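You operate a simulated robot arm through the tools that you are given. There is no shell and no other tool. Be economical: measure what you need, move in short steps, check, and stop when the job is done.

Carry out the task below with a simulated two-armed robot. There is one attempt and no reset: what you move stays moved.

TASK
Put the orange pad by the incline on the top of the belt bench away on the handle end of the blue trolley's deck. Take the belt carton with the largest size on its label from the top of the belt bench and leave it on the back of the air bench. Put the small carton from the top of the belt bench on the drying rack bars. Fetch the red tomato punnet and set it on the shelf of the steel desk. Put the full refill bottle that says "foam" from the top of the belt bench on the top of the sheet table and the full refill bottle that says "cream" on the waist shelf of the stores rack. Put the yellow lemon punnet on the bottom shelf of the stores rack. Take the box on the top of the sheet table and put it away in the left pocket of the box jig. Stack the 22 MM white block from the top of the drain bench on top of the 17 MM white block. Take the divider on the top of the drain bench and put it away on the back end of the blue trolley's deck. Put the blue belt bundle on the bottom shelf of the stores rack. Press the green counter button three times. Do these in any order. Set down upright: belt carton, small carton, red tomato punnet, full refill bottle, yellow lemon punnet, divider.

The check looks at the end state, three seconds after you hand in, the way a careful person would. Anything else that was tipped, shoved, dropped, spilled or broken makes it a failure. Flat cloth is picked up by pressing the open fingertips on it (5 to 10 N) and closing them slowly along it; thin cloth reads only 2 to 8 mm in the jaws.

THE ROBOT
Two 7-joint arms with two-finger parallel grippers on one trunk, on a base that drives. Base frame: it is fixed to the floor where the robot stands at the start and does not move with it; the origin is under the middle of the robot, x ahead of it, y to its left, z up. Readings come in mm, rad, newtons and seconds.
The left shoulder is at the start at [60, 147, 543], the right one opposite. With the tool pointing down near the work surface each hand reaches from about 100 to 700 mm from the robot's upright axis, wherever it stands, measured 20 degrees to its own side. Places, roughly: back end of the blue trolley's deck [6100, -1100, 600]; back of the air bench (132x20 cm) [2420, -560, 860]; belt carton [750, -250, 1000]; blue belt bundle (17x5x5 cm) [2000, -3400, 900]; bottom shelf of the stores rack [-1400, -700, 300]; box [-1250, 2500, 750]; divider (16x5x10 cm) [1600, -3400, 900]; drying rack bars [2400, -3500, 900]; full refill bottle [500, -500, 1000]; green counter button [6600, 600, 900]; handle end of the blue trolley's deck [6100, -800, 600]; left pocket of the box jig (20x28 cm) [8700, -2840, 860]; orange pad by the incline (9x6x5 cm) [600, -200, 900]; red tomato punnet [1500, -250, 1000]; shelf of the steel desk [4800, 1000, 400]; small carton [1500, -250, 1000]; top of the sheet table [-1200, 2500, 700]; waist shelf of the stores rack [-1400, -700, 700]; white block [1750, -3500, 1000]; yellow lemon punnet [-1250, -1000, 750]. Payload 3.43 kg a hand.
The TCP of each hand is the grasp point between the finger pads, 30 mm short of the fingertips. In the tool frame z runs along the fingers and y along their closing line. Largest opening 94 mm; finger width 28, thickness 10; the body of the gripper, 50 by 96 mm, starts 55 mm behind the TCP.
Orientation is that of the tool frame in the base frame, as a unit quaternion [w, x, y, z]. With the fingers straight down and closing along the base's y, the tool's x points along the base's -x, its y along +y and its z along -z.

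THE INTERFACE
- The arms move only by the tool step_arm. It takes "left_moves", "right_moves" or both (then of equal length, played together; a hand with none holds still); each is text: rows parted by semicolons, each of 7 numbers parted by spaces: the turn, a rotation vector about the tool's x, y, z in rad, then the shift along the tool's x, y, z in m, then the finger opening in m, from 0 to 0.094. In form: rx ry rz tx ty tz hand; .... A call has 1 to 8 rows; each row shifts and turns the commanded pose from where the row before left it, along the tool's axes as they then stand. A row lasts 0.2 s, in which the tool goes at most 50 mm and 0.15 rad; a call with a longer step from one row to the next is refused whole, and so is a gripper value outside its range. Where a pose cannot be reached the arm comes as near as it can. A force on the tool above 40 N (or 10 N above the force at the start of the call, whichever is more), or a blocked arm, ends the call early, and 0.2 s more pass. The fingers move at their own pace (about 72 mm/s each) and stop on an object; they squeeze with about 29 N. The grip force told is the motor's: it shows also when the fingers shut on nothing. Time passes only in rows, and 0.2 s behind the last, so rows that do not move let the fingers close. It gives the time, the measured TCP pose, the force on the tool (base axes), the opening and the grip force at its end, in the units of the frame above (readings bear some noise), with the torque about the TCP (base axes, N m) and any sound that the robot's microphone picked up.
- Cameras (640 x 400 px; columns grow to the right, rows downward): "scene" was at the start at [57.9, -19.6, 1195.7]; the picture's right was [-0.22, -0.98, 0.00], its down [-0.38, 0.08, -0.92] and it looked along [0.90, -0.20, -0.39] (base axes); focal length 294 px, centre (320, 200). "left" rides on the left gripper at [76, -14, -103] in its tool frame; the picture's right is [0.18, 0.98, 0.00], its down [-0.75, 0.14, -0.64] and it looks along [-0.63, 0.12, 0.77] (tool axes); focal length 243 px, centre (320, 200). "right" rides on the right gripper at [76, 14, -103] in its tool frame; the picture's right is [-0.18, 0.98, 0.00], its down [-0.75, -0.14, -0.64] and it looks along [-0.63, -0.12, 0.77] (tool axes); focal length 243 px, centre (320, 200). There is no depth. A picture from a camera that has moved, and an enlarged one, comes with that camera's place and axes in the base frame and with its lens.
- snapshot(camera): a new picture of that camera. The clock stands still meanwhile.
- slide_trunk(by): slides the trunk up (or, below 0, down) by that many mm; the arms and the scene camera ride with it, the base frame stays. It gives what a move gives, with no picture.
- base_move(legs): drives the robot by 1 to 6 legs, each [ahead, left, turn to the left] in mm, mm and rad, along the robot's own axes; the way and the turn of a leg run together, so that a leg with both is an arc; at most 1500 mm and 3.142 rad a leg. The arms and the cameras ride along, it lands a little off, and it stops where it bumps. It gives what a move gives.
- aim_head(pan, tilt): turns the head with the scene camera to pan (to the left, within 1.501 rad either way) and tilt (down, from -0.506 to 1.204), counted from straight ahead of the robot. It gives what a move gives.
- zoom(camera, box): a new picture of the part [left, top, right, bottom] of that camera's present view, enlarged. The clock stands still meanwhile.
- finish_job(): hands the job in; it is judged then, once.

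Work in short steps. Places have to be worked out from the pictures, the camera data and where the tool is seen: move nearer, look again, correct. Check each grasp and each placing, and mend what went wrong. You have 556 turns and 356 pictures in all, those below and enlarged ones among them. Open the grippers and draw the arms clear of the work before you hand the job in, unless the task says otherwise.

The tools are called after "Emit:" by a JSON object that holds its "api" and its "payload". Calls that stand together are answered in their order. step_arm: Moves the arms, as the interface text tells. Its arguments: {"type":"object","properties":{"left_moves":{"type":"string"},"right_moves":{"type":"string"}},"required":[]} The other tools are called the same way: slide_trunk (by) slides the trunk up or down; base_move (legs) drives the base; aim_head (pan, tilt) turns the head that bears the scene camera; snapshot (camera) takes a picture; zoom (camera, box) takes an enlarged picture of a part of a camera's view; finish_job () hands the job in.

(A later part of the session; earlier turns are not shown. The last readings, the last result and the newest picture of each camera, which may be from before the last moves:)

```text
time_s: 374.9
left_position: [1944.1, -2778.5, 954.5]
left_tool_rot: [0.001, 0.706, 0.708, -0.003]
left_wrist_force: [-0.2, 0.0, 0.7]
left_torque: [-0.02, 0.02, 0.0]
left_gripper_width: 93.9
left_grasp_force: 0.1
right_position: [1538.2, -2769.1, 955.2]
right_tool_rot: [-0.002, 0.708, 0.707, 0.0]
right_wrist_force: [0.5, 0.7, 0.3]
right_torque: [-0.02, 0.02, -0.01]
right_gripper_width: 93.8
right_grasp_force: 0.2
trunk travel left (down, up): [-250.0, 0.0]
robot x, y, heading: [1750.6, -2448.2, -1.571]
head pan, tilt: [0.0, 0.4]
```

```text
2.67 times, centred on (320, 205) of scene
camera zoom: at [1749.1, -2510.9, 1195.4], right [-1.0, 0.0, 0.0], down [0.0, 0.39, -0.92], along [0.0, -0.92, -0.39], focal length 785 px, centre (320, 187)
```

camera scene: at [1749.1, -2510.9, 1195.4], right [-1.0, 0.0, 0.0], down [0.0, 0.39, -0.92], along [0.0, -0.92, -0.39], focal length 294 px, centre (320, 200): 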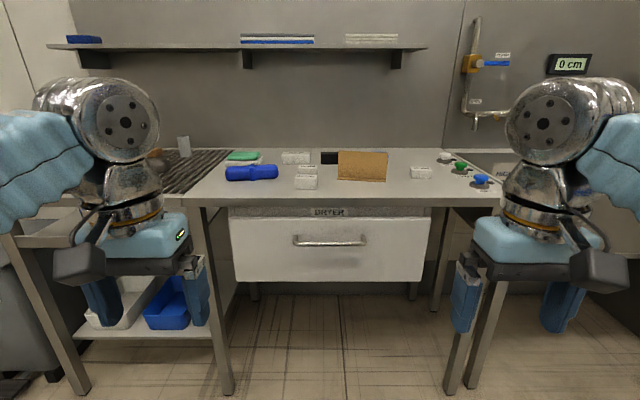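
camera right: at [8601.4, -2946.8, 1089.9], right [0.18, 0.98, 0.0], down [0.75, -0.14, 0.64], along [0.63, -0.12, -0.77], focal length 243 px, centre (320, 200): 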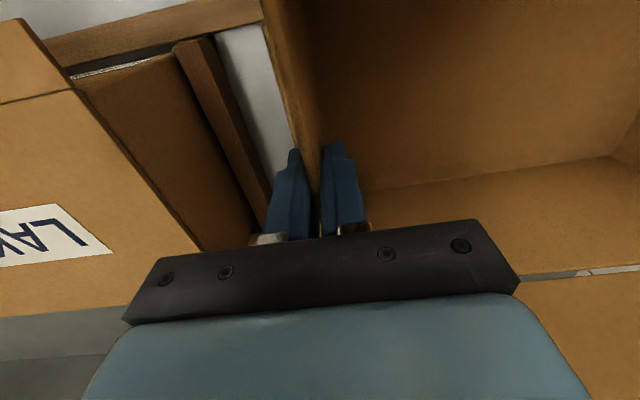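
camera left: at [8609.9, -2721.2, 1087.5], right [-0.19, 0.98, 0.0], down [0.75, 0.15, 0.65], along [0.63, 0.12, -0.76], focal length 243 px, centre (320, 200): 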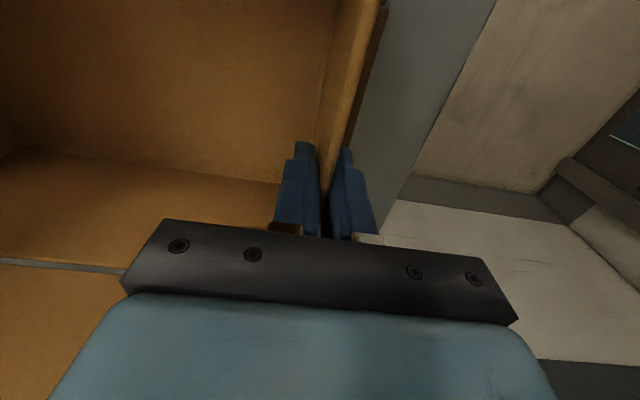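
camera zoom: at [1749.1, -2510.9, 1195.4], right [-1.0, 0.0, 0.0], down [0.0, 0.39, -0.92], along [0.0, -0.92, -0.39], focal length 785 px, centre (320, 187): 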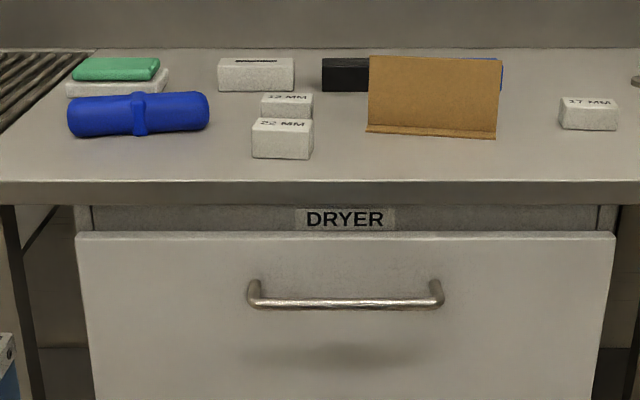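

17 MM is on the right. Drive 350 mm closer and triangulate heights.

Emit:
{"api": "base_move", "payload": {"legs": [[350, 0, 0]]}}

Emit:
{"api": "aim_head", "payload": {"pan": 0, "tilt": 0.6}}

Emit:
{"api": "snapshot", "payload": {"camera": "scene"}}

Emit:
{"api": "zoom", "payload": {"camera": "scene", "box": [170, 110, 490, 310]}}

```text
time_s: 377.1
left_position: [1943.7, -3126.3, 954.5]
left_tool_rot: [0.001, 0.707, 0.707, -0.003]
left_wrist_force: [0.7, 0.4, -0.1]
left_torque: [-0.02, -0.04, -0.04]
left_gripper_width: 93.9
left_grasp_force: 0.0
right_position: [1537.5, -3116.6, 955.0]
right_tool_rot: [-0.001, 0.707, 0.707, 0.0]
right_wrist_force: [-0.9, -0.5, 0.6]
right_torque: [-0.01, 0.04, 0.02]
right_gripper_width: 93.9
right_grasp_force: 0.0
trunk travel left (down, up): [-250.0, 0.0]
robot x, y, heading: [1754.1, -2793.8, -1.567]
head pan, tilt: [0.0, 0.4]
```

```text
time_s: 377.9
left_position: [1943.8, -3125.0, 954.9]
left_tool_rot: [0.001, 0.707, 0.707, -0.003]
left_wrist_force: [0.5, -0.6, 0.5]
left_torque: [-0.01, 0.01, 0.02]
left_gripper_width: 93.9
left_grasp_force: 0.0
right_position: [1537.1, -3115.5, 955.0]
right_tool_rot: [-0.001, 0.708, 0.707, 0.0]
right_wrist_force: [0.2, 0.4, -0.5]
right_torque: [0.01, -0.01, 0.0]
right_gripper_width: 94.1
right_grasp_force: 0.0
trunk travel left (down, up): [-250.0, 0.0]
robot x, y, heading: [1752.1, -2798.8, -1.574]
head pan, tilt: [0.0, 0.6]
```

```text
190 pictures are left
camera scene: at [1748.8, -2854.6, 1177.2], right [-1.0, 0.0, 0.0], down [0.0, 0.56, -0.83], along [0.0, -0.83, -0.56], focal length 294 px, centre (320, 200)
```

scene: 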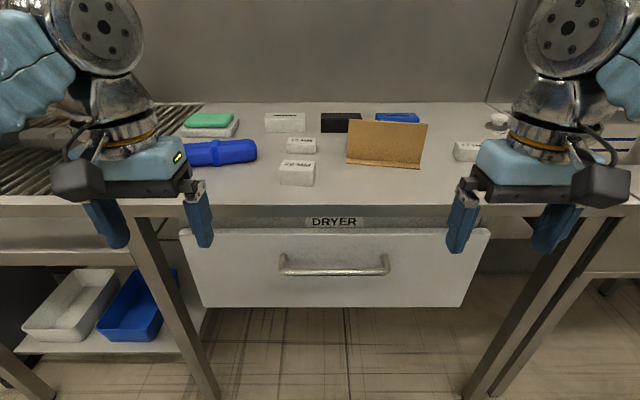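

```text
2.00 times, centred on (330, 210) of scene
camera zoom: at [1748.8, -2854.6, 1177.2], right [-1.0, 0.0, 0.0], down [0.0, 0.56, -0.83], along [0.0, -0.83, -0.56], focal length 589 px, centre (300, 180)
```

zoom: 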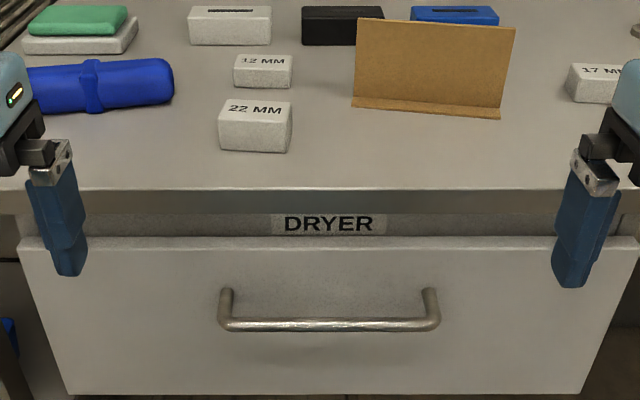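

Bench z≈878. 22 MM block ≈(1792,-3367), 28 mm high, 69×45; 17 MM ≈(1412,-3465). I'll take the 22 with the right hand: shift base left 255 and forward 100.

Emit:
{"api": "base_move", "payload": {"legs": [[0, 255, 0], [100, 0, 0]]}}

Emit:
{"api": "step_arm", "payload": {"right_moves": "0 0 0 -0.045 0 0 0.094; 0 0 0 -0.045 0 0 0.094; 0 0 0 -0.03 0 0 0.094; 0 0 0 0 0 0 0.094"}}

Emit:
{"api": "snapshot", "payload": {"camera": "right"}}

Emit:
{"api": "snapshot", "payload": {"camera": "scene"}}

```text
time_s: 380.5
left_position: [2201.0, -3225.2, 955.2]
left_tool_rot: [0.0, 0.706, 0.708, -0.003]
left_wrist_force: [0.1, 0.3, -0.7]
left_torque: [0.03, -0.01, 0.0]
left_gripper_width: 94.0
left_grasp_force: 0.2
right_position: [1796.1, -3216.5, 954.2]
right_tool_rot: [-0.001, 0.707, 0.707, 0.0]
right_wrist_force: [-0.2, -0.2, -0.4]
right_torque: [0.02, 0.0, -0.01]
right_gripper_width: 93.9
right_grasp_force: 0.1
trunk travel left (down, up): [-250.0, 0.0]
robot x, y, heading: [2010.2, -2896.8, -1.571]
head pan, tilt: [0.0, 0.6]
```

```text
time_s: 381.5
left_position: [2201.1, -3227.5, 955.3]
left_tool_rot: [0.0, 0.707, 0.707, -0.004]
left_wrist_force: [0.5, -0.6, -0.5]
left_torque: [0.01, 0.03, -0.02]
left_gripper_width: 94.0
left_grasp_force: 0.1
right_position: [1795.3, -3337.8, 955.4]
right_tool_rot: [-0.001, 0.707, 0.707, 0.0]
right_wrist_force: [0.3, -1.2, -0.1]
right_torque: [0.02, 0.01, 0.0]
right_gripper_width: 94.1
right_grasp_force: 0.1
trunk travel left (down, up): [-250.0, 0.0]
robot x, y, heading: [2013.7, -2897.6, -1.573]
head pan, tilt: [0.0, 0.6]
```

```text
188 pictures are left
camera right: at [1809.4, -3261.5, 1057.4], right [0.98, -0.18, 0.0], down [-0.14, -0.75, 0.64], along [-0.12, -0.63, -0.77], focal length 243 px, centre (320, 200)
```

right: 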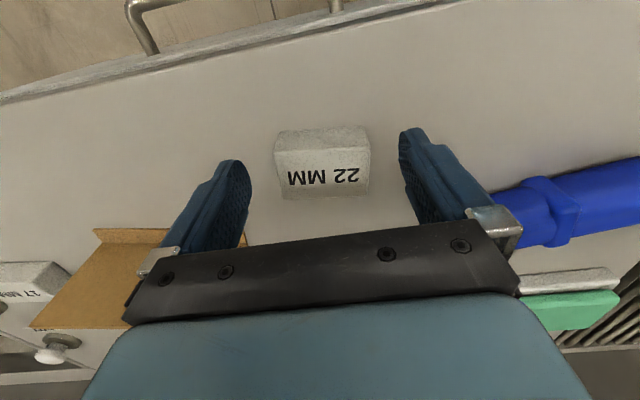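

```text
187 pictures are left
camera scene: at [2006.7, -2954.9, 1177.2], right [-1.0, 0.0, 0.0], down [0.0, 0.57, -0.82], along [0.0, -0.82, -0.57], focal length 294 px, centre (320, 200)
```

scene: 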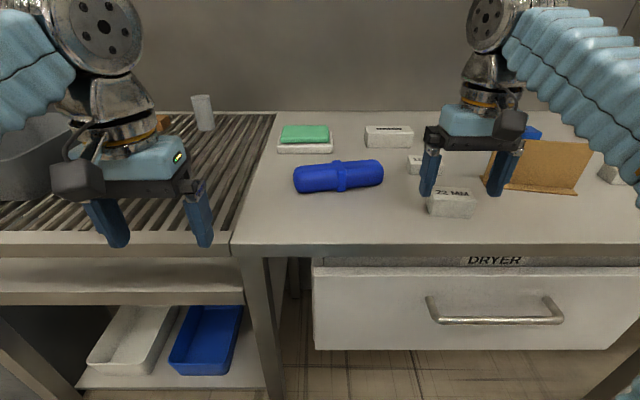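

Block top centre ≈(1792,-3359). Move 21 mm forward, 3 mm right, lower 43 mm, then close.

Emit:
{"api": "step_arm", "payload": {"right_moves": "0 0 0 -0.021 -0.003 0 0.094; 0 0 0 0 0 0.02 0.094; 0 0 0 0 0 0.015 0.094; 0 0 0 0 0 0.007 0.094; 0 0 0 0 0 0 0.094"}}

Emit:
{"api": "snapshot", "payload": {"camera": "right"}}

```text
time_s: 382.7
left_position: [2201.6, -3226.4, 955.2]
left_tool_rot: [0.001, 0.706, 0.708, -0.003]
left_wrist_force: [0.1, 0.1, -0.5]
left_torque: [-0.02, -0.01, -0.04]
left_gripper_width: 94.1
left_grasp_force: 0.1
right_position: [1792.0, -3358.0, 914.1]
right_tool_rot: [-0.001, 0.708, 0.706, 0.0]
right_wrist_force: [0.2, -0.1, 0.2]
right_torque: [0.02, 0.0, -0.03]
right_gripper_width: 93.9
right_grasp_force: 0.0
trunk travel left (down, up): [-250.0, 0.0]
robot x, y, heading: [2007.9, -2898.7, -1.571]
head pan, tilt: [0.0, 0.6]
```

```text
186 pictures are left
camera right: at [1807.1, -3281.4, 1015.8], right [0.98, -0.18, 0.0], down [-0.14, -0.75, 0.64], along [-0.12, -0.63, -0.77], focal length 243 px, centre (320, 200)
```

right: 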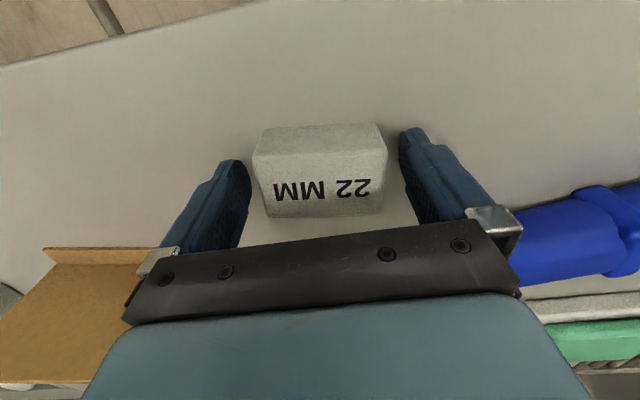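

Emit:
{"api": "step_arm", "payload": {"right_moves": "0 0 0 0 0 0.002 0.094; 0 0 0 0 0 0 0.06; 0 0 0 0 0 0 0.05; 0 0 0 0 0 0 0.05; 0 0 0 0 0 0 0.05"}}

```text
time_s: 383.9
left_position: [2201.9, -3226.8, 955.2]
left_tool_rot: [0.002, 0.706, 0.708, -0.003]
left_wrist_force: [-0.7, 0.0, -0.6]
left_torque: [0.01, -0.02, 0.03]
left_gripper_width: 94.2
left_grasp_force: 0.0
right_position: [1792.7, -3357.3, 911.5]
right_tool_rot: [-0.001, 0.708, 0.707, 0.0]
right_wrist_force: [0.1, -0.3, 1.0]
right_torque: [-0.01, -0.03, -0.01]
right_gripper_width: 71.2
right_grasp_force: 29.5
trunk travel left (down, up): [-250.0, 0.0]
robot x, y, heading: [2010.9, -2892.6, -1.565]
head pan, tilt: [0.0, 0.6]
```

Gripped (71 mm). Lift, pull back clear of the divider, then shift the base right to the 17 MM block.

Emit:
{"api": "step_arm", "payload": {"right_moves": "0 0 0 0 0 -0.02 0.05; 0 0 0 0 0 -0.03 0.05; 0 0 0 0.04 0 0 0.05; 0 0 0 0.04 0 0 0.05; 0 0 0 0.04 0 0 0.05"}}

Emit:
{"api": "base_move", "payload": {"legs": [[0, -380, 0]]}}

Emit:
{"api": "snapshot", "payload": {"camera": "right"}}

Emit:
{"api": "snapshot", "payload": {"camera": "scene"}}

```text
time_s: 385.1
left_position: [2202.5, -3227.3, 955.1]
left_tool_rot: [0.001, 0.707, 0.707, -0.003]
left_wrist_force: [0.4, -0.3, -0.6]
left_torque: [-0.02, -0.03, -0.01]
left_gripper_width: 93.8
left_grasp_force: 0.1
right_position: [1792.9, -3237.0, 961.2]
right_tool_rot: [-0.001, 0.707, 0.707, 0.001]
right_wrist_force: [0.5, -0.5, -0.9]
right_torque: [0.05, 0.02, 0.02]
right_gripper_width: 70.8
right_grasp_force: 29.2
trunk travel left (down, up): [-250.0, 0.0]
robot x, y, heading: [2009.1, -2900.2, -1.569]
head pan, tilt: [0.0, 0.6]
```

```text
time_s: 387.5
left_position: [1818.1, -3225.3, 954.4]
left_tool_rot: [0.001, 0.706, 0.708, -0.003]
left_wrist_force: [0.0, -0.7, -0.1]
left_torque: [-0.01, 0.01, 0.0]
left_gripper_width: 94.0
left_grasp_force: 0.0
right_position: [1409.7, -3238.6, 960.6]
right_tool_rot: [-0.001, 0.706, 0.708, 0.0]
right_wrist_force: [0.0, 0.6, -0.6]
right_torque: [0.01, 0.01, 0.0]
right_gripper_width: 70.7
right_grasp_force: 29.1
trunk travel left (down, up): [-250.0, 0.0]
robot x, y, heading: [1627.2, -2901.1, -1.573]
head pan, tilt: [0.0, 0.6]
```

```text
185 pictures are left
camera right: at [1422.9, -3161.6, 1063.5], right [0.98, -0.18, 0.0], down [-0.14, -0.75, 0.64], along [-0.12, -0.63, -0.77], focal length 243 px, centre (320, 200)
```

right: 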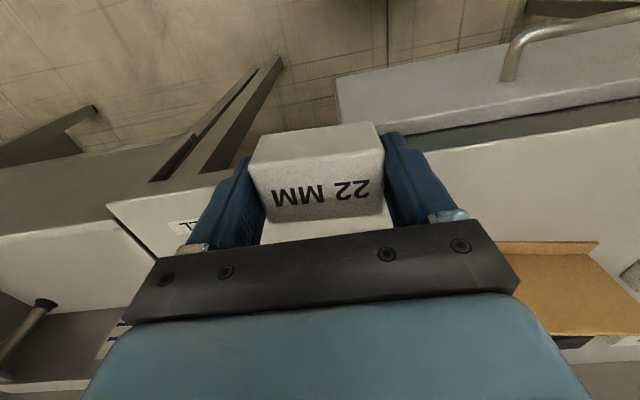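

```text
184 pictures are left
camera scene: at [1623.1, -2954.7, 1177.2], right [-1.0, 0.0, 0.0], down [0.0, 0.57, -0.82], along [0.0, -0.82, -0.57], focal length 294 px, centre (320, 200)
```

scene: 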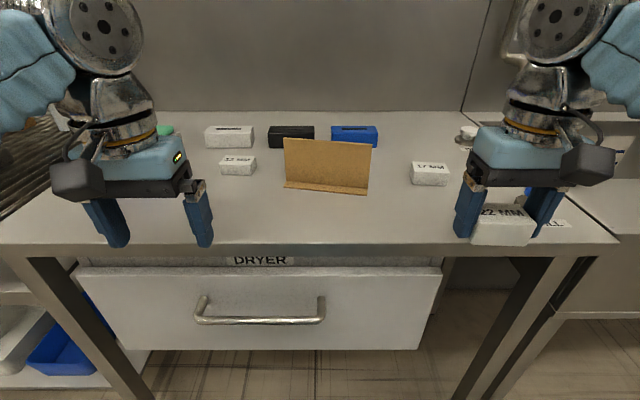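

Emit:
{"api": "zoom", "payload": {"camera": "scene", "box": [390, 145, 486, 205]}}

```text
6.67 times, centred on (438, 175) of scene
camera zoom: at [1623.1, -2954.7, 1177.2], right [-1.0, 0.0, 0.0], down [0.0, 0.57, -0.82], along [0.0, -0.82, -0.57], focal length 1963 px, centre (-467, 367)
```

zoom: 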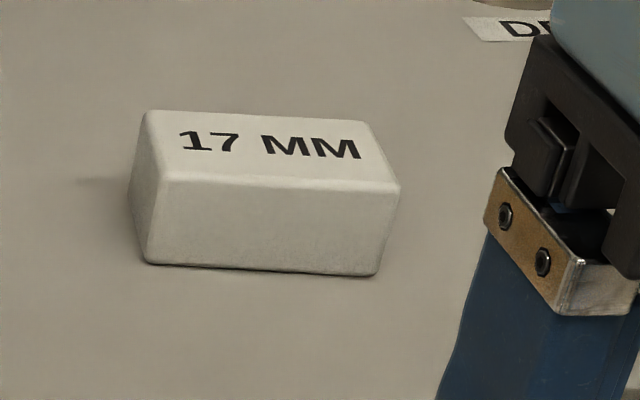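

17 MM top centre ≈(1408,-3463), top z≈906. Base forward 100, arm forward 122, then check.

Emit:
{"api": "base_move", "payload": {"legs": [[100, 0, 0]]}}

Emit:
{"api": "step_arm", "payload": {"right_moves": "0 0 0 -0.042 0 0 0.05; 0 0 0 -0.042 0 0 0.05; 0 0 0 -0.035 0 0 0.05; 0 0 0 0 0 0 0.05"}}

Emit:
{"api": "snapshot", "payload": {"camera": "right"}}

Emit:
{"api": "zoom", "payload": {"camera": "scene", "box": [390, 150, 550, 250]}}

```text
time_s: 388.7
left_position: [1818.1, -3326.8, 955.2]
left_tool_rot: [0.001, 0.707, 0.707, -0.003]
left_wrist_force: [0.3, -0.2, -0.6]
left_torque: [-0.03, -0.02, -0.04]
left_gripper_width: 94.1
left_grasp_force: 0.1
right_position: [1408.6, -3337.7, 960.7]
right_tool_rot: [-0.001, 0.708, 0.706, 0.001]
right_wrist_force: [-0.9, -0.8, -0.6]
right_torque: [-0.02, 0.02, -0.02]
right_gripper_width: 70.7
right_grasp_force: 29.0
trunk travel left (down, up): [-250.0, 0.0]
robot x, y, heading: [1626.1, -2993.0, -1.567]
head pan, tilt: [0.0, 0.6]
```

```text
time_s: 389.7
left_position: [1817.9, -3326.4, 954.9]
left_tool_rot: [0.001, 0.706, 0.708, -0.003]
left_wrist_force: [1.0, -0.3, -0.4]
left_torque: [0.02, 0.01, 0.03]
left_gripper_width: 94.3
left_grasp_force: 0.1
right_position: [1408.6, -3458.0, 962.5]
right_tool_rot: [-0.001, 0.708, 0.707, 0.0]
right_wrist_force: [-0.8, -0.3, 0.2]
right_torque: [0.03, -0.01, -0.02]
right_gripper_width: 70.4
right_grasp_force: 29.3
trunk travel left (down, up): [-250.0, 0.0]
robot x, y, heading: [1626.3, -2997.4, -1.561]
head pan, tilt: [0.0, 0.6]
```

```text
182 pictures are left
camera right: at [1423.1, -3381.9, 1064.1], right [0.98, -0.18, 0.0], down [-0.14, -0.75, 0.64], along [-0.12, -0.63, -0.77], focal length 243 px, centre (320, 200)
```

right: 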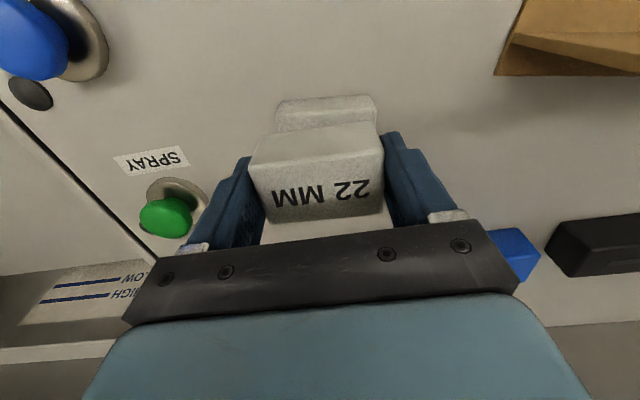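

```text
4.00 times, centred on (470, 200) of scene
camera zoom: at [1623.0, -3055.4, 1177.2], right [-1.0, 0.0, 0.0], down [0.0, 0.57, -0.82], along [0.0, -0.82, -0.57], focal length 1178 px, centre (-280, 200)
```

zoom: 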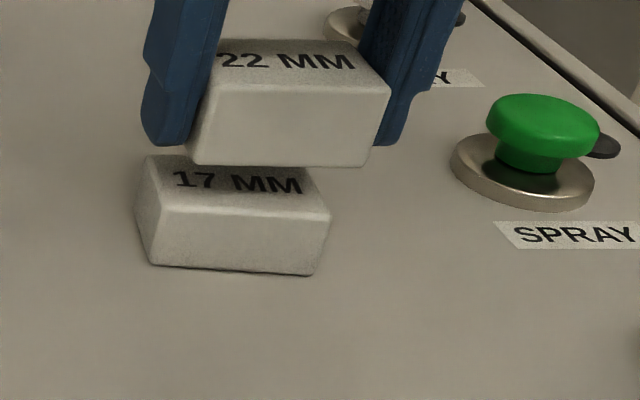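

Good; the 22 needs ~4 mm left. Lower gently (keeping away from the SPRAY button).

Emit:
{"api": "step_arm", "payload": {"right_moves": "0 0 0 0 0.004 0.008 0.05; 0 0 0 0 0 0.008 0.05; 0 0 0 0 0 0 0.05"}}

Emit:
{"api": "step_arm", "payload": {"right_moves": "0 0 0 0 0 0.002 0.05; 0 0 0 0 0 0.002 0.05"}}

Emit:
{"api": "zoom", "payload": {"camera": "scene", "box": [390, 150, 550, 250]}}

```text
time_s: 390.5
left_position: [1818.7, -3326.9, 954.9]
left_tool_rot: [0.0, 0.707, 0.707, -0.004]
left_wrist_force: [0.1, -0.4, -0.6]
left_torque: [-0.04, 0.01, -0.03]
left_gripper_width: 94.1
left_grasp_force: 0.1
right_position: [1412.6, -3456.2, 945.3]
right_tool_rot: [-0.002, 0.708, 0.707, 0.0]
right_wrist_force: [-0.4, 0.3, -1.3]
right_torque: [0.0, 0.01, -0.01]
right_gripper_width: 70.3
right_grasp_force: 29.3
trunk travel left (down, up): [-250.0, 0.0]
robot x, y, heading: [1625.2, -2996.8, -1.572]
head pan, tilt: [0.0, 0.6]
```

```text
time_s: 391.1
left_position: [1817.6, -3326.3, 956.2]
left_tool_rot: [0.0, 0.707, 0.708, -0.003]
left_wrist_force: [-0.1, -0.1, 1.0]
left_torque: [-0.02, -0.01, -0.02]
left_gripper_width: 93.6
left_grasp_force: 0.1
right_position: [1412.4, -3455.9, 942.9]
right_tool_rot: [0.001, 0.707, 0.707, 0.0]
right_wrist_force: [-0.5, -3.1, 11.4]
right_torque: [-0.08, -0.02, -0.07]
right_gripper_width: 70.4
right_grasp_force: 29.2
trunk travel left (down, up): [-250.0, 0.0]
robot x, y, heading: [1625.6, -2995.8, -1.573]
head pan, tilt: [0.0, 0.6]
```

```text
4.00 times, centred on (470, 200) of scene
camera zoom: at [1623.2, -3054.9, 1177.5], right [-1.0, 0.0, 0.0], down [0.0, 0.56, -0.83], along [0.0, -0.83, -0.56], focal length 1178 px, centre (-280, 200)
```

zoom: 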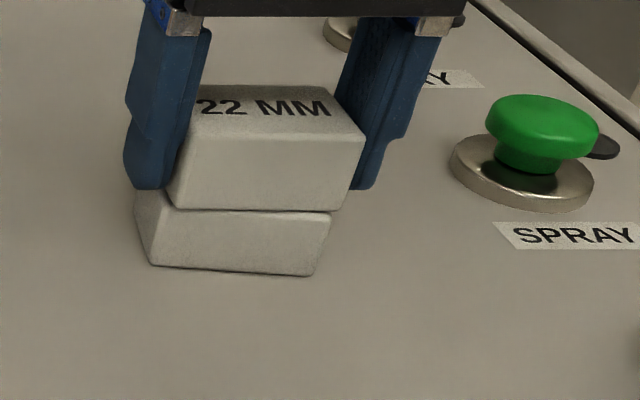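

In contact and aligned. Open and rise straight up.

Emit:
{"api": "step_arm", "payload": {"right_moves": "0 0 0 0 0 -0.001 0.05; 0 0 0 0 0 0 0.09; 0 0 0 0 0 0 0.09; 0 0 0 0 0 -0.02 0.09; 0 0 0 0 0 -0.02 0.09; 0 0 0 0.04 0 0 0.09; 0 0 0 0.04 0 0 0.09; 0 0 0 0.04 0 0 0.09"}}

Emit:
{"api": "snapshot", "payload": {"camera": "scene"}}

```text
time_s: 392.9
left_position: [1818.4, -3326.8, 955.2]
left_tool_rot: [0.0, 0.707, 0.708, -0.003]
left_wrist_force: [0.6, -0.7, -0.6]
left_torque: [0.05, 0.04, -0.04]
left_gripper_width: 94.1
left_grasp_force: 0.0
right_position: [1412.9, -3336.4, 972.0]
right_tool_rot: [-0.001, 0.707, 0.707, 0.0]
right_wrist_force: [0.0, 0.5, 0.1]
right_torque: [0.07, 0.0, 0.0]
right_gripper_width: 89.9
right_grasp_force: 0.1
right hand out of reach, approached as far as the arm can: row 5
trunk travel left (down, up): [-250.0, 0.0]
robot x, y, heading: [1627.3, -2996.2, -1.572]
head pan, tilt: [0.0, 0.6]
```

```text
179 pictures are left
camera scene: at [1623.1, -3055.4, 1177.2], right [-1.0, 0.0, 0.0], down [0.0, 0.57, -0.82], along [0.0, -0.82, -0.57], focal length 294 px, centre (320, 200)
```

scene: 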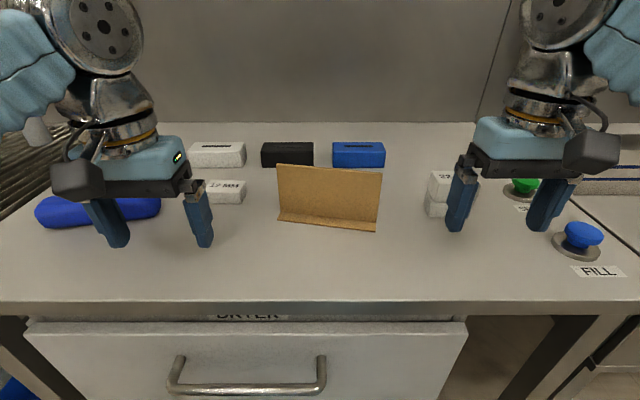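

The 22 is stacked on the 17. Next the blue bundle (≈(1962,-3429), lying along x): I'll back off 100, shift left, and rotate the left wrist 90° so it closes across the bundle.

Emit:
{"api": "base_move", "payload": {"legs": [[-120, 0, 0], [0, 140, 0]]}}

Emit:
{"api": "step_arm", "payload": {"left_moves": "0 0 0.14 0 0 0 0.094; 0 0 0.14 0 0 0 0.094; 0 0 0.14 0 0 0 0.094; 0 0 0.14 0 0 0 0.094; 0 0 0.14 0 0 0 0.094; 0 0 0.14 0 0 0 0.094; 0 0 0.14 0 0 0 0.094; 0 0 0.14 0 0 0 0.094"}}

Emit:
{"api": "snapshot", "payload": {"camera": "scene"}}

```text
time_s: 395.0
left_position: [1958.8, -3206.0, 954.9]
left_tool_rot: [0.001, 0.706, 0.708, -0.003]
left_wrist_force: [-0.3, 0.4, 0.1]
left_torque: [0.01, 0.01, -0.02]
left_gripper_width: 94.0
left_grasp_force: 0.1
right_position: [1552.3, -3217.3, 972.4]
right_tool_rot: [-0.001, 0.707, 0.707, 0.0]
right_wrist_force: [0.3, 0.1, -0.2]
right_torque: [-0.03, 0.0, -0.01]
right_gripper_width: 89.9
right_grasp_force: 0.0
trunk travel left (down, up): [-250.0, 0.0]
robot x, y, heading: [1765.9, -2877.8, -1.568]
head pan, tilt: [0.0, 0.6]
```

```text
time_s: 396.8
left_position: [1961.4, -3206.9, 956.3]
left_tool_rot: [0.003, 0.975, 0.223, -0.003]
left_wrist_force: [0.9, -0.6, 0.5]
left_torque: [0.03, 0.02, 0.0]
left_gripper_width: 93.7
left_grasp_force: 0.1
right_position: [1552.9, -3217.3, 972.4]
right_tool_rot: [-0.001, 0.708, 0.707, 0.0]
right_wrist_force: [0.4, 0.5, -0.5]
right_torque: [0.0, 0.03, -0.02]
right_gripper_width: 90.2
right_grasp_force: 0.0
trunk travel left (down, up): [-250.0, 0.0]
robot x, y, heading: [1765.2, -2880.1, -1.573]
head pan, tilt: [0.0, 0.6]
```

```text
178 pictures are left
camera scene: at [1764.5, -2935.5, 1177.2], right [-1.0, 0.0, 0.0], down [0.0, 0.56, -0.83], along [0.0, -0.83, -0.56], focal length 294 px, centre (320, 200)
```

scene: 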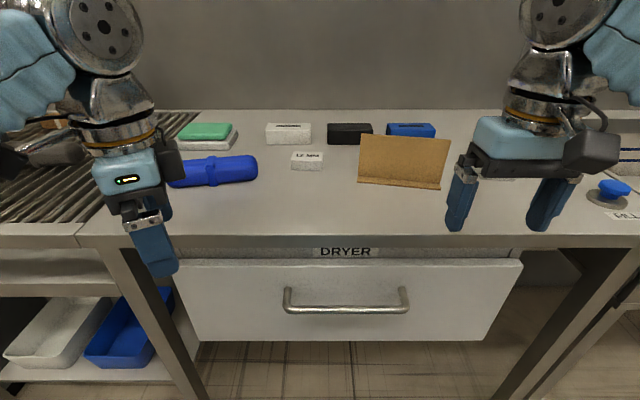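

Rotation works. The bundle's centre is ≈(1970,-3441) with ~7° yaw. Finish the rotation (total 1.44 rad) and drive forward 120.

Emit:
{"api": "step_arm", "payload": {"left_moves": "0 0 0.14 0 0 0 0.094; 0 0 0.14 0 0 0 0.094; 0 0 0.04 0 0 0 0.094"}}

Emit:
{"api": "base_move", "payload": {"legs": [[120, 0, 0]]}}

Emit:
{"api": "snapshot", "payload": {"camera": "left"}}

Emit:
{"api": "snapshot", "payload": {"camera": "scene"}}

```text
time_s: 397.6
left_position: [1958.7, -3206.5, 954.9]
left_tool_rot: [0.002, 0.998, 0.066, -0.001]
left_wrist_force: [-0.3, 0.0, -0.3]
left_torque: [0.02, -0.01, 0.0]
left_gripper_width: 94.0
left_grasp_force: 0.0
right_position: [1553.7, -3217.5, 971.6]
right_tool_rot: [-0.002, 0.707, 0.707, 0.0]
right_wrist_force: [-0.6, -0.6, -0.7]
right_torque: [-0.01, 0.0, -0.01]
right_gripper_width: 90.1
right_grasp_force: 0.1
trunk travel left (down, up): [-250.0, 0.0]
robot x, y, heading: [1770.0, -2881.6, -1.578]
head pan, tilt: [0.0, 0.6]
```

```text
time_s: 398.9
left_position: [1959.1, -3326.1, 955.3]
left_tool_rot: [0.003, 0.998, 0.066, -0.002]
left_wrist_force: [0.4, -0.3, 0.2]
left_torque: [-0.02, 0.01, -0.04]
left_gripper_width: 93.9
left_grasp_force: 0.1
right_position: [1552.8, -3336.2, 971.2]
right_tool_rot: [-0.001, 0.708, 0.707, 0.0]
right_wrist_force: [-0.3, 0.4, 0.5]
right_torque: [-0.02, 0.01, 0.02]
right_gripper_width: 90.0
right_grasp_force: 0.0
trunk travel left (down, up): [-250.0, 0.0]
robot x, y, heading: [1765.5, -2997.2, -1.574]
head pan, tilt: [0.0, 0.6]
```

```text
177 pictures are left
camera left: at [2033.6, -3302.8, 1056.2], right [0.31, -0.95, 0.0], down [-0.73, -0.24, 0.65], along [-0.61, -0.2, -0.76], focal length 243 px, centre (320, 200)
```

left: 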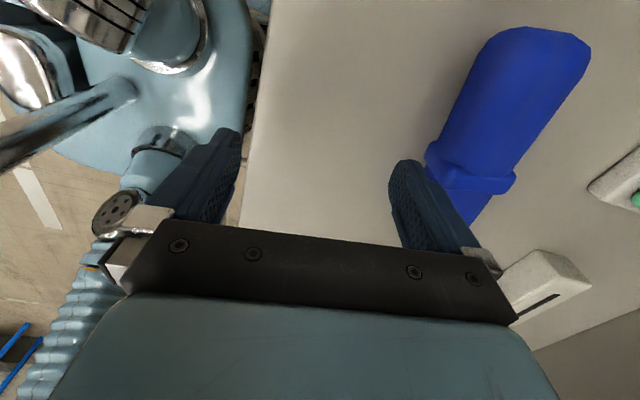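

```text
176 pictures are left
camera scene: at [1764.4, -3054.7, 1177.2], right [-1.0, 0.0, 0.0], down [0.0, 0.56, -0.83], along [0.0, -0.83, -0.56], focal length 294 px, centre (320, 200)
```

scene: 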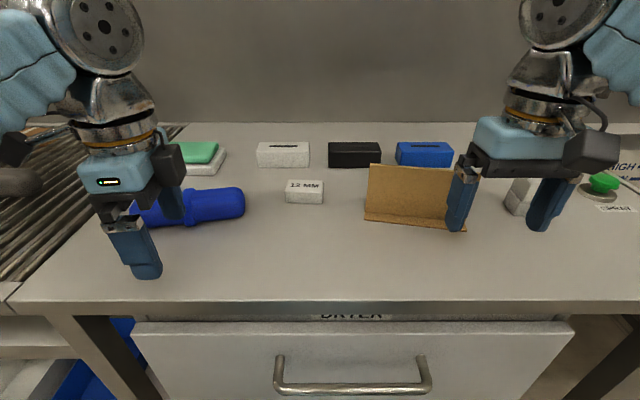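

Bundle axis is ~14° off x. Adjust the yaw -0.1, raise 14 mm, and move over it.

Emit:
{"api": "step_arm", "payload": {"left_moves": "0 0 -0.1 0 0 -0.014 0.094; 0 0 0 -0.005 0.038 0 0.094; 0 0 0 -0.005 0.038 0 0.094; 0 0 0 -0.005 0.037 0 0.094; 0 0 0 0 0 0 0.094"}}

Emit:
{"api": "snapshot", "payload": {"camera": "left"}}

Emit:
{"api": "zoom", "payload": {"camera": "scene", "box": [40, 100, 280, 250]}}

```text
time_s: 400.1
left_position: [1970.5, -3440.5, 969.2]
left_tool_rot: [0.003, 0.993, 0.116, -0.003]
left_wrist_force: [-0.6, -1.1, -0.5]
left_torque: [0.01, -0.02, -0.01]
left_gripper_width: 93.9
left_grasp_force: 0.0
right_position: [1553.2, -3337.2, 971.1]
right_tool_rot: [-0.002, 0.708, 0.706, -0.001]
right_wrist_force: [-1.0, 0.1, 0.5]
right_torque: [0.01, -0.01, 0.01]
right_gripper_width: 89.9
right_grasp_force: 0.0
trunk travel left (down, up): [-250.0, 0.0]
robot x, y, heading: [1767.0, -2996.0, -1.572]
head pan, tilt: [0.0, 0.6]
```

```text
175 pictures are left
camera left: at [2042.2, -3409.3, 1070.8], right [0.41, -0.91, 0.0], down [-0.7, -0.31, 0.65], along [-0.59, -0.26, -0.76], focal length 243 px, centre (320, 200)
```

left: 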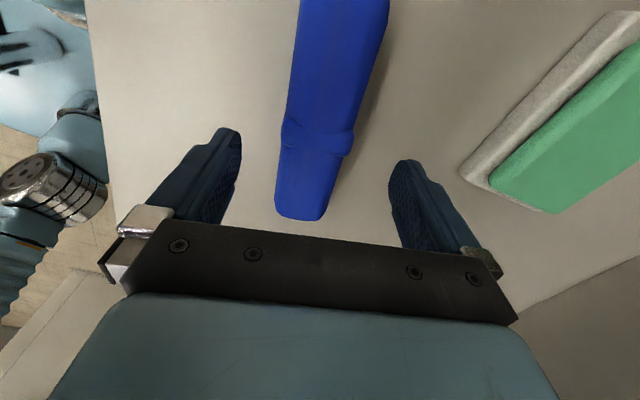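

```text
2.67 times, centred on (160, 175) of scene
camera zoom: at [1764.4, -3055.1, 1177.2], right [-1.0, 0.0, 0.0], down [0.0, 0.57, -0.82], along [0.0, -0.82, -0.57], focal length 785 px, centre (747, 267)
```

zoom: 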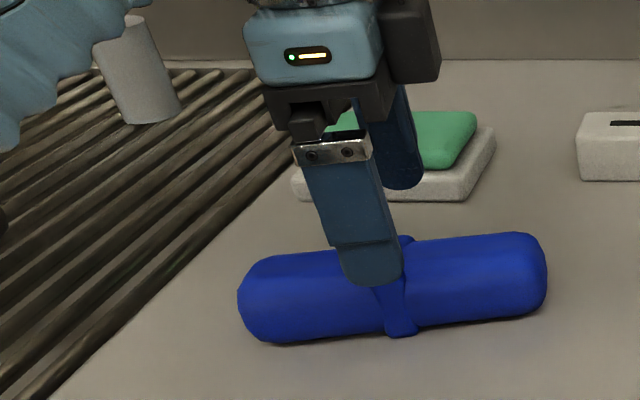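

The strap (centre) is right under the TCP. Lower 57 mm and close.

Emit:
{"api": "step_arm", "payload": {"left_moves": "0 0 0 0 0 0.02 0.094; 0 0 0 0 0 0.02 0.094; 0 0 0 0 0 0.015 0.094; 0 0 0 0 0 0 0.05; 0 0 0 0 0 0 0.03; 0 0 0 0 0 0 0.03; 0 0 0 0 0 0 0.03"}}

Emit:
{"api": "snapshot", "payload": {"camera": "left"}}

```text
time_s: 401.7
left_position: [1969.2, -3440.1, 915.2]
left_tool_rot: [0.002, 0.993, 0.115, -0.001]
left_wrist_force: [-1.6, 0.5, 0.2]
left_torque: [0.02, 0.13, -0.26]
left_gripper_width: 52.5
left_grasp_force: 28.9
right_position: [1553.0, -3338.0, 972.2]
right_tool_rot: [-0.001, 0.708, 0.707, 0.0]
right_wrist_force: [-0.5, 1.1, -0.1]
right_torque: [-0.02, 0.02, -0.01]
right_gripper_width: 90.2
right_grasp_force: 0.1
trunk travel left (down, up): [-250.0, 0.0]
robot x, y, heading: [1767.2, -2994.4, -1.569]
head pan, tilt: [0.0, 0.6]
```

```text
173 pictures are left
camera left: at [2041.6, -3408.7, 1016.0], right [0.4, -0.91, 0.0], down [-0.7, -0.31, 0.65], along [-0.59, -0.26, -0.76], focal length 243 px, centre (320, 200)
```

left: 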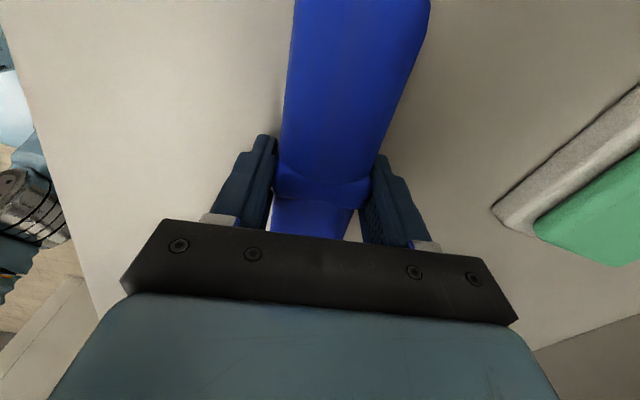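

Gripped (52 mm). Lift, back away from the bench, and rotate the wrist back in the air.

Emit:
{"api": "step_arm", "payload": {"left_moves": "0 0 0 0 0 -0.02 0.03; 0 0 0 0 0 -0.03 0.03; 0 0 0 0 0 0 0.03"}}

Emit:
{"api": "base_move", "payload": {"legs": [[-550, 0, 0]]}}

Emit:
{"api": "step_arm", "payload": {"left_moves": "0 0 -0.14 0 0 0 0.03; 0 0 -0.14 0 0 0 0.03; 0 0 -0.14 0 0 0 0.03; 0 0 -0.14 0 0 0 0.03; 0 0 -0.14 0 0 0 0.03; 0 0 -0.14 0 0 0 0.03; 0 0 -0.14 0 0 0 0.03; 0 0 -0.14 0 0 0 0.03"}}

Emit:
{"api": "step_arm", "payload": {"left_moves": "0 0 -0.12 0.02 0 0 0.03; 0 0 -0.1 0.03 0 0 0.03; 0 0 0 0.03 0 0 0.03"}}

Emit:
{"api": "snapshot", "payload": {"camera": "scene"}}

```text
time_s: 402.5
left_position: [1970.2, -3439.4, 965.1]
left_tool_rot: [0.002, 0.993, 0.116, -0.002]
left_wrist_force: [-0.6, 0.6, -2.6]
left_torque: [0.0, 0.03, -0.01]
left_gripper_width: 52.1
left_grasp_force: 29.1
right_position: [1553.3, -3336.3, 972.2]
right_tool_rot: [0.0, 0.708, 0.706, 0.0]
right_wrist_force: [0.0, 0.0, -0.4]
right_torque: [-0.02, -0.02, 0.02]
right_gripper_width: 90.0
right_grasp_force: 0.0
trunk travel left (down, up): [-250.0, 0.0]
robot x, y, heading: [1766.4, -2998.6, -1.57]
head pan, tilt: [0.0, 0.6]
```

```text
time_s: 405.6
left_position: [1972.1, -2892.8, 964.8]
left_tool_rot: [0.002, 0.993, 0.119, -0.002]
left_wrist_force: [-0.2, 0.1, -2.9]
left_torque: [0.01, 0.02, -0.01]
left_gripper_width: 52.1
left_grasp_force: 28.8
right_position: [1556.4, -2793.5, 971.9]
right_tool_rot: [-0.002, 0.704, 0.71, 0.001]
right_wrist_force: [-0.7, 0.0, 0.6]
right_torque: [-0.02, 0.0, 0.0]
right_gripper_width: 90.2
right_grasp_force: 0.0
trunk travel left (down, up): [-250.0, 0.0]
robot x, y, heading: [1767.4, -2451.3, -1.558]
head pan, tilt: [0.0, 0.6]
```

```text
time_s: 407.4
left_position: [1972.2, -2891.7, 965.0]
left_tool_rot: [0.0, 0.776, 0.63, -0.003]
left_wrist_force: [-0.8, -0.1, -3.0]
left_torque: [-0.01, 0.01, -0.02]
left_gripper_width: 52.4
left_grasp_force: 29.1
right_position: [1555.4, -2793.7, 971.9]
right_tool_rot: [-0.002, 0.704, 0.71, 0.001]
right_wrist_force: [0.0, 0.9, 0.0]
right_torque: [-0.01, 0.03, -0.02]
right_gripper_width: 90.0
right_grasp_force: 0.0
trunk travel left (down, up): [-250.0, 0.0]
robot x, y, heading: [1762.1, -2448.9, -1.56]
head pan, tilt: [0.0, 0.6]
```

```text
time_s: 408.2
left_position: [1978.2, -2811.9, 963.7]
left_tool_rot: [0.001, 0.703, 0.711, -0.002]
left_wrist_force: [0.1, 0.2, -3.1]
left_torque: [-0.02, 0.01, -0.03]
left_gripper_width: 52.4
left_grasp_force: 29.4
right_position: [1555.8, -2793.9, 972.0]
right_tool_rot: [-0.002, 0.705, 0.71, 0.0]
right_wrist_force: [-0.4, 0.0, -0.3]
right_torque: [0.01, -0.03, 0.02]
right_gripper_width: 90.2
right_grasp_force: 0.1
trunk travel left (down, up): [-250.0, 0.0]
robot x, y, heading: [1765.9, -2451.6, -1.564]
head pan, tilt: [0.0, 0.6]
```

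```text
172 pictures are left
camera scene: at [1763.1, -2509.9, 1177.2], right [-1.0, -0.01, 0.0], down [0.0, 0.57, -0.82], along [0.01, -0.82, -0.57], focal length 294 px, centre (320, 200)
```

scene: 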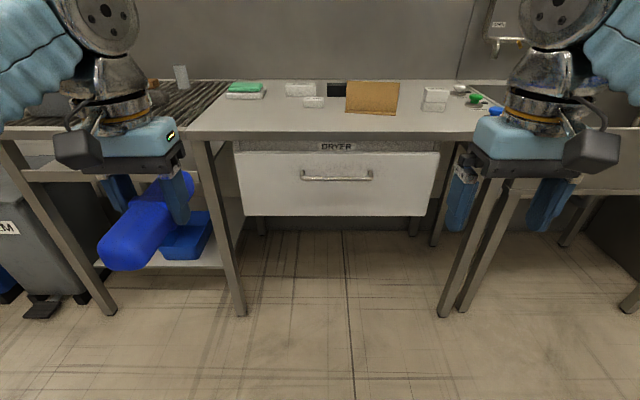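

Look west for obstacles on the way to the stores rack.

Emit:
{"api": "aim_head", "payload": {"pan": -1.3, "tilt": 0.3}}

Emit:
{"api": "snapshot", "payload": {"camera": "scene"}}

```text
time_s: 409.7
left_position: [1978.6, -2813.7, 963.9]
left_tool_rot: [0.001, 0.704, 0.71, -0.003]
left_wrist_force: [-0.2, 0.3, -3.3]
left_torque: [-0.01, 0.02, -0.01]
left_gripper_width: 52.0
left_grasp_force: 29.2
right_position: [1553.7, -2792.7, 971.9]
right_tool_rot: [-0.001, 0.704, 0.71, 0.0]
right_wrist_force: [-0.1, -0.2, 0.8]
right_torque: [0.01, -0.01, -0.01]
right_gripper_width: 90.0
right_grasp_force: 0.0
trunk travel left (down, up): [-250.0, 0.0]
robot x, y, heading: [1761.5, -2452.0, -1.561]
head pan, tilt: [-1.3, 0.3]
```

```text
171 pictures are left
camera scene: at [1672.7, -2447.0, 1204.7], right [-0.28, 0.96, 0.0], down [0.28, 0.08, -0.96], along [-0.92, -0.26, -0.3], focal length 294 px, centre (320, 200)
```

scene: 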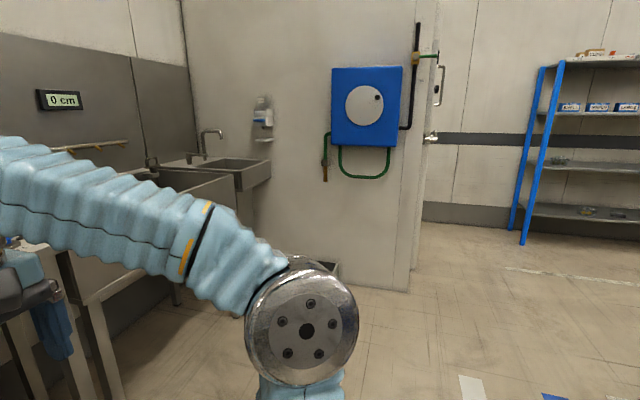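

Clear floor. Back to y≈-1650 (clear of the cold-room corner), slide right to x≈-450, then face the rack.

Emit:
{"api": "base_move", "payload": {"legs": [[-800, 0, 0], [0, -1150, 0], [0, -1100, 0], [0, 0, -1.57]]}}

Emit:
{"api": "aim_head", "payload": {"pan": 0, "tilt": 0.4}}

Emit:
{"api": "snapshot", "payload": {"camera": "scene"}}

```text
time_s: 414.0
left_position: [1974.3, -2017.4, 964.2]
left_tool_rot: [0.0, 0.706, 0.709, -0.003]
left_wrist_force: [1.4, -0.3, -3.9]
left_torque: [-0.02, -0.02, -0.03]
left_gripper_width: 52.3
left_grasp_force: 28.7
right_position: [1551.3, -1996.0, 973.1]
right_tool_rot: [0.0, 0.705, 0.709, 0.0]
right_wrist_force: [0.4, 0.9, 0.0]
right_torque: [-0.03, -0.02, -0.01]
right_gripper_width: 89.9
right_grasp_force: 0.0
trunk travel left (down, up): [-250.0, 0.0]
robot x, y, heading: [1762.6, -1657.1, -1.563]
head pan, tilt: [-1.3, 0.3]
stopped in leg 1: the robot was blocked; the commanded pose is now the measured one
```

```text
time_s: 415.4
left_position: [1974.3, -2017.1, 965.1]
left_tool_rot: [0.001, 0.705, 0.709, -0.003]
left_wrist_force: [0.2, -0.5, -2.4]
left_torque: [-0.01, 0.0, 0.03]
left_gripper_width: 52.5
left_grasp_force: 29.0
right_position: [1551.2, -1995.9, 972.8]
right_tool_rot: [-0.002, 0.706, 0.709, 0.0]
right_wrist_force: [-0.2, -0.6, -0.3]
right_torque: [0.0, 0.0, 0.0]
right_gripper_width: 90.1
right_grasp_force: 0.0
trunk travel left (down, up): [-250.0, 0.0]
robot x, y, heading: [1763.4, -1652.2, -1.567]
head pan, tilt: [0.0, 0.4]
```

```text
170 pictures are left
camera scene: at [1760.0, -1717.0, 1195.4], right [-1.0, 0.0, 0.0], down [0.0, 0.39, -0.92], along [0.0, -0.92, -0.39], focal length 294 px, centre (320, 200)
```

scene: 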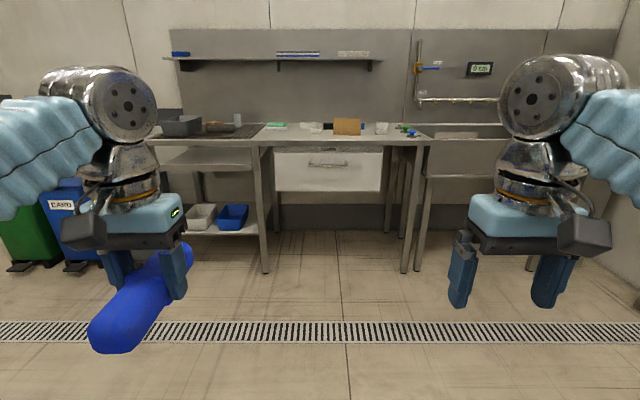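

I bumped something behind at y≈-1650 and stopped. Move forward 100, then proceed right.

Emit:
{"api": "base_move", "payload": {"legs": [[90, 0, 0], [0, -1150, 0]]}}

Emit:
{"api": "aim_head", "payload": {"pan": -1.5, "tilt": 0.35}}

Emit:
{"api": "snapshot", "payload": {"camera": "scene"}}

```text
time_s: 422.1
left_position: [817.8, -2116.5, 964.8]
left_tool_rot: [0.001, 0.7, 0.714, -0.003]
left_wrist_force: [-0.1, -0.5, -3.5]
left_torque: [-0.03, 0.01, -0.03]
left_gripper_width: 52.2
left_grasp_force: 29.1
right_position: [393.5, -2100.9, 972.9]
right_tool_rot: [-0.002, 0.701, 0.713, 0.0]
right_wrist_force: [0.0, 0.1, 0.0]
right_torque: [0.03, 0.0, 0.0]
right_gripper_width: 90.0
right_grasp_force: 0.1
trunk travel left (down, up): [-250.0, 0.0]
robot x, y, heading: [599.1, -1759.1, -1.554]
head pan, tilt: [0.0, 0.4]
```

```text
time_s: 423.7
left_position: [817.8, -2115.6, 964.7]
left_tool_rot: [0.0, 0.7, 0.714, -0.003]
left_wrist_force: [-0.4, 0.1, -3.4]
left_torque: [0.01, -0.01, 0.01]
left_gripper_width: 52.2
left_grasp_force: 28.6
right_position: [392.2, -2099.9, 972.5]
right_tool_rot: [-0.002, 0.701, 0.713, 0.0]
right_wrist_force: [0.7, -0.6, 0.5]
right_torque: [-0.01, -0.01, 0.02]
right_gripper_width: 90.2
right_grasp_force: 0.2
trunk travel left (down, up): [-250.0, 0.0]
robot x, y, heading: [598.2, -1755.9, -1.55]
head pan, tilt: [-1.499, 0.351]
```

```text
169 pictures are left
camera scene: at [505.0, -1735.1, 1200.0], right [-0.09, 1.0, 0.0], down [0.34, 0.03, -0.94], along [-0.94, -0.08, -0.34], focal length 294 px, centre (320, 200)
```

scene: 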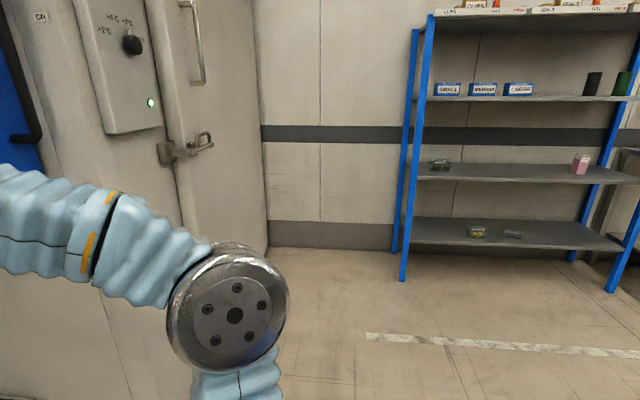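

Go on to x≈-300, turn to face the rack, and slide to y≈-210.

Emit:
{"api": "base_move", "payload": {"legs": [[0, -900, 0], [0, 0, -1.585], [0, -1000, 0], [0, -545, 0]]}}

Emit:
{"api": "slide_trunk", "payload": {"by": -250}}

Emit:
{"api": "aim_head", "payload": {"pan": 0, "tilt": 0.5}}

Emit:
{"api": "snapshot", "payload": {"camera": "scene"}}

```text
time_s: 439.7
left_position: [-685.2, -448.7, 964.4]
left_tool_rot: [-0.002, 1.0, 0.01, -0.002]
left_wrist_force: [-1.5, 0.0, -3.0]
left_torque: [-0.01, 0.04, 0.0]
left_gripper_width: 52.1
left_grasp_force: 29.2
right_position: [-670.6, -24.9, 972.6]
right_tool_rot: [-0.001, 1.0, 0.009, 0.001]
right_wrist_force: [-0.5, -1.1, -0.3]
right_torque: [-0.02, 0.01, -0.03]
right_gripper_width: 90.0
right_grasp_force: 0.1
trunk travel left (down, up): [-250.0, 0.0]
robot x, y, heading: [-324.6, -232.2, -3.125]
head pan, tilt: [-1.499, 0.351]
```

```text
time_s: 442.3
left_position: [-685.1, -448.1, 713.7]
left_tool_rot: [-0.002, 1.0, 0.01, -0.003]
left_wrist_force: [-0.5, 0.2, -3.4]
left_torque: [-0.01, -0.02, -0.02]
left_gripper_width: 52.3
left_grasp_force: 29.4
right_position: [-670.1, -24.0, 722.1]
right_tool_rot: [0.0, 1.0, 0.009, 0.001]
right_wrist_force: [0.4, -0.1, -0.2]
right_torque: [-0.04, -0.01, 0.02]
right_gripper_width: 89.7
right_grasp_force: 0.0
trunk travel left (down, up): [0.0, 250.0]
robot x, y, heading: [-327.6, -229.8, -3.123]
head pan, tilt: [-1.499, 0.351]
```

```text
time_s: 443.9
left_position: [-684.6, -449.2, 714.4]
left_tool_rot: [-0.002, 1.0, 0.01, -0.002]
left_wrist_force: [-1.0, -0.7, -2.7]
left_torque: [-0.01, 0.01, 0.02]
left_gripper_width: 52.1
left_grasp_force: 28.5
right_position: [-669.3, -24.6, 723.0]
right_tool_rot: [-0.002, 1.0, 0.01, 0.002]
right_wrist_force: [0.7, -0.4, -0.3]
right_torque: [0.0, -0.05, 0.02]
right_gripper_width: 90.0
right_grasp_force: 0.0
trunk travel left (down, up): [0.0, 250.0]
robot x, y, heading: [-328.3, -233.7, -3.124]
head pan, tilt: [0.0, 0.499]
```

```text
168 pictures are left
camera scene: at [-389.9, -231.8, 936.3], right [-0.02, 1.0, 0.0], down [0.48, 0.01, -0.88], along [-0.88, -0.02, -0.48], focal length 294 px, centre (320, 200)
```

scene: 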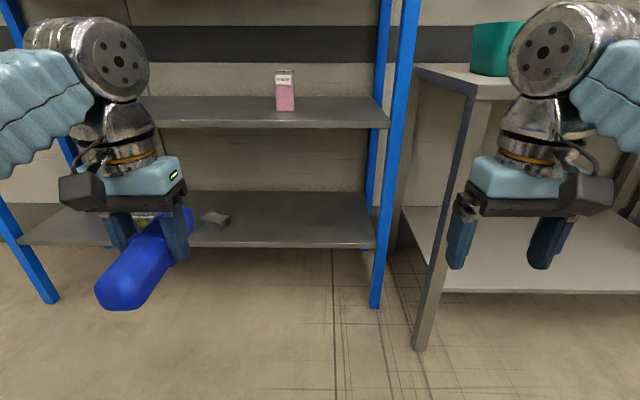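

For the shelf I'll turn the bundle crosswise (wrist +90°) so that pitching the hand doesn't tip its length. Rotate now.

Emit:
{"api": "step_arm", "payload": {"left_moves": "0 0 0.143 0 0 0 0.03; 0 0 0.143 0 0 0 0.03; 0 0 0.143 0 0 0 0.03; 0 0 0.143 0 0 0 0.03; 0 0 0.143 0 0 0 0.03; 0 0 0.143 0 0 0 0.03; 0 0 0.143 0 0 0 0.03; 0 0 0.143 0 0 0 0.03"}}

Emit:
{"api": "step_arm", "payload": {"left_moves": "0 0 0.143 0 0 0 0.03; 0 0 0.143 0 0 0 0.03; 0 0 0.123 0 0 0 0.03; -0.13 0 0 0 0 0 0.03; -0.13 0 0 0 0 0 0.03; -0.13 0 0 0 0 0 0.03; -0.13 0 0 0 0 0 0.03"}}

Emit:
{"api": "snapshot", "payload": {"camera": "scene"}}

```text
time_s: 445.7
left_position: [-685.4, -448.7, 715.7]
left_tool_rot: [0.0, 0.846, -0.533, -0.003]
left_wrist_force: [0.1, -0.2, -3.4]
left_torque: [0.02, -0.01, 0.01]
left_gripper_width: 52.4
left_grasp_force: 29.5
right_position: [-670.3, -24.7, 720.9]
right_tool_rot: [-0.001, 1.0, 0.009, 0.0]
right_wrist_force: [-0.1, -0.9, 0.7]
right_torque: [-0.01, 0.04, 0.01]
right_gripper_width: 90.0
right_grasp_force: 0.0
trunk travel left (down, up): [0.0, 250.0]
robot x, y, heading: [-326.9, -232.2, -3.119]
head pan, tilt: [0.0, 0.499]
```

```text
time_s: 447.3
left_position: [-685.2, -448.6, 714.5]
left_tool_rot: [0.187, 0.696, -0.669, -0.182]
left_wrist_force: [-0.1, 0.3, -2.9]
left_torque: [-0.01, -0.02, -0.01]
left_gripper_width: 52.0
left_grasp_force: 29.7
right_position: [-669.1, -25.5, 722.6]
right_tool_rot: [-0.001, 1.0, 0.009, 0.001]
right_wrist_force: [-0.2, -0.6, -0.1]
right_torque: [-0.01, -0.02, -0.02]
right_gripper_width: 90.0
right_grasp_force: 0.0
trunk travel left (down, up): [0.0, 250.0]
robot x, y, heading: [-327.3, -231.0, -3.119]
head pan, tilt: [0.0, 0.499]
```

```text
167 pictures are left
camera scene: at [-390.0, -231.8, 936.3], right [-0.02, 1.0, 0.0], down [0.48, 0.01, -0.88], along [-0.88, -0.02, -0.48], focal length 294 px, centre (320, 200)
```

scene: 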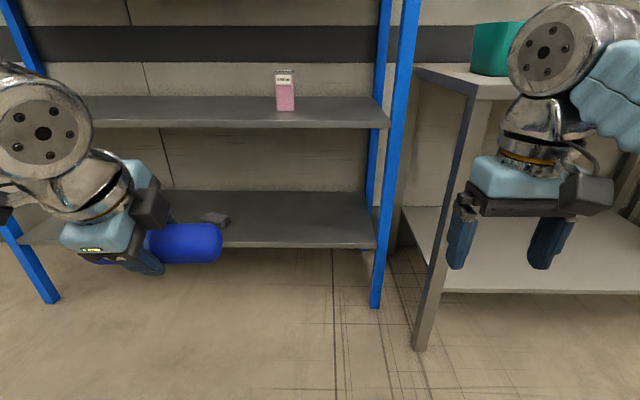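

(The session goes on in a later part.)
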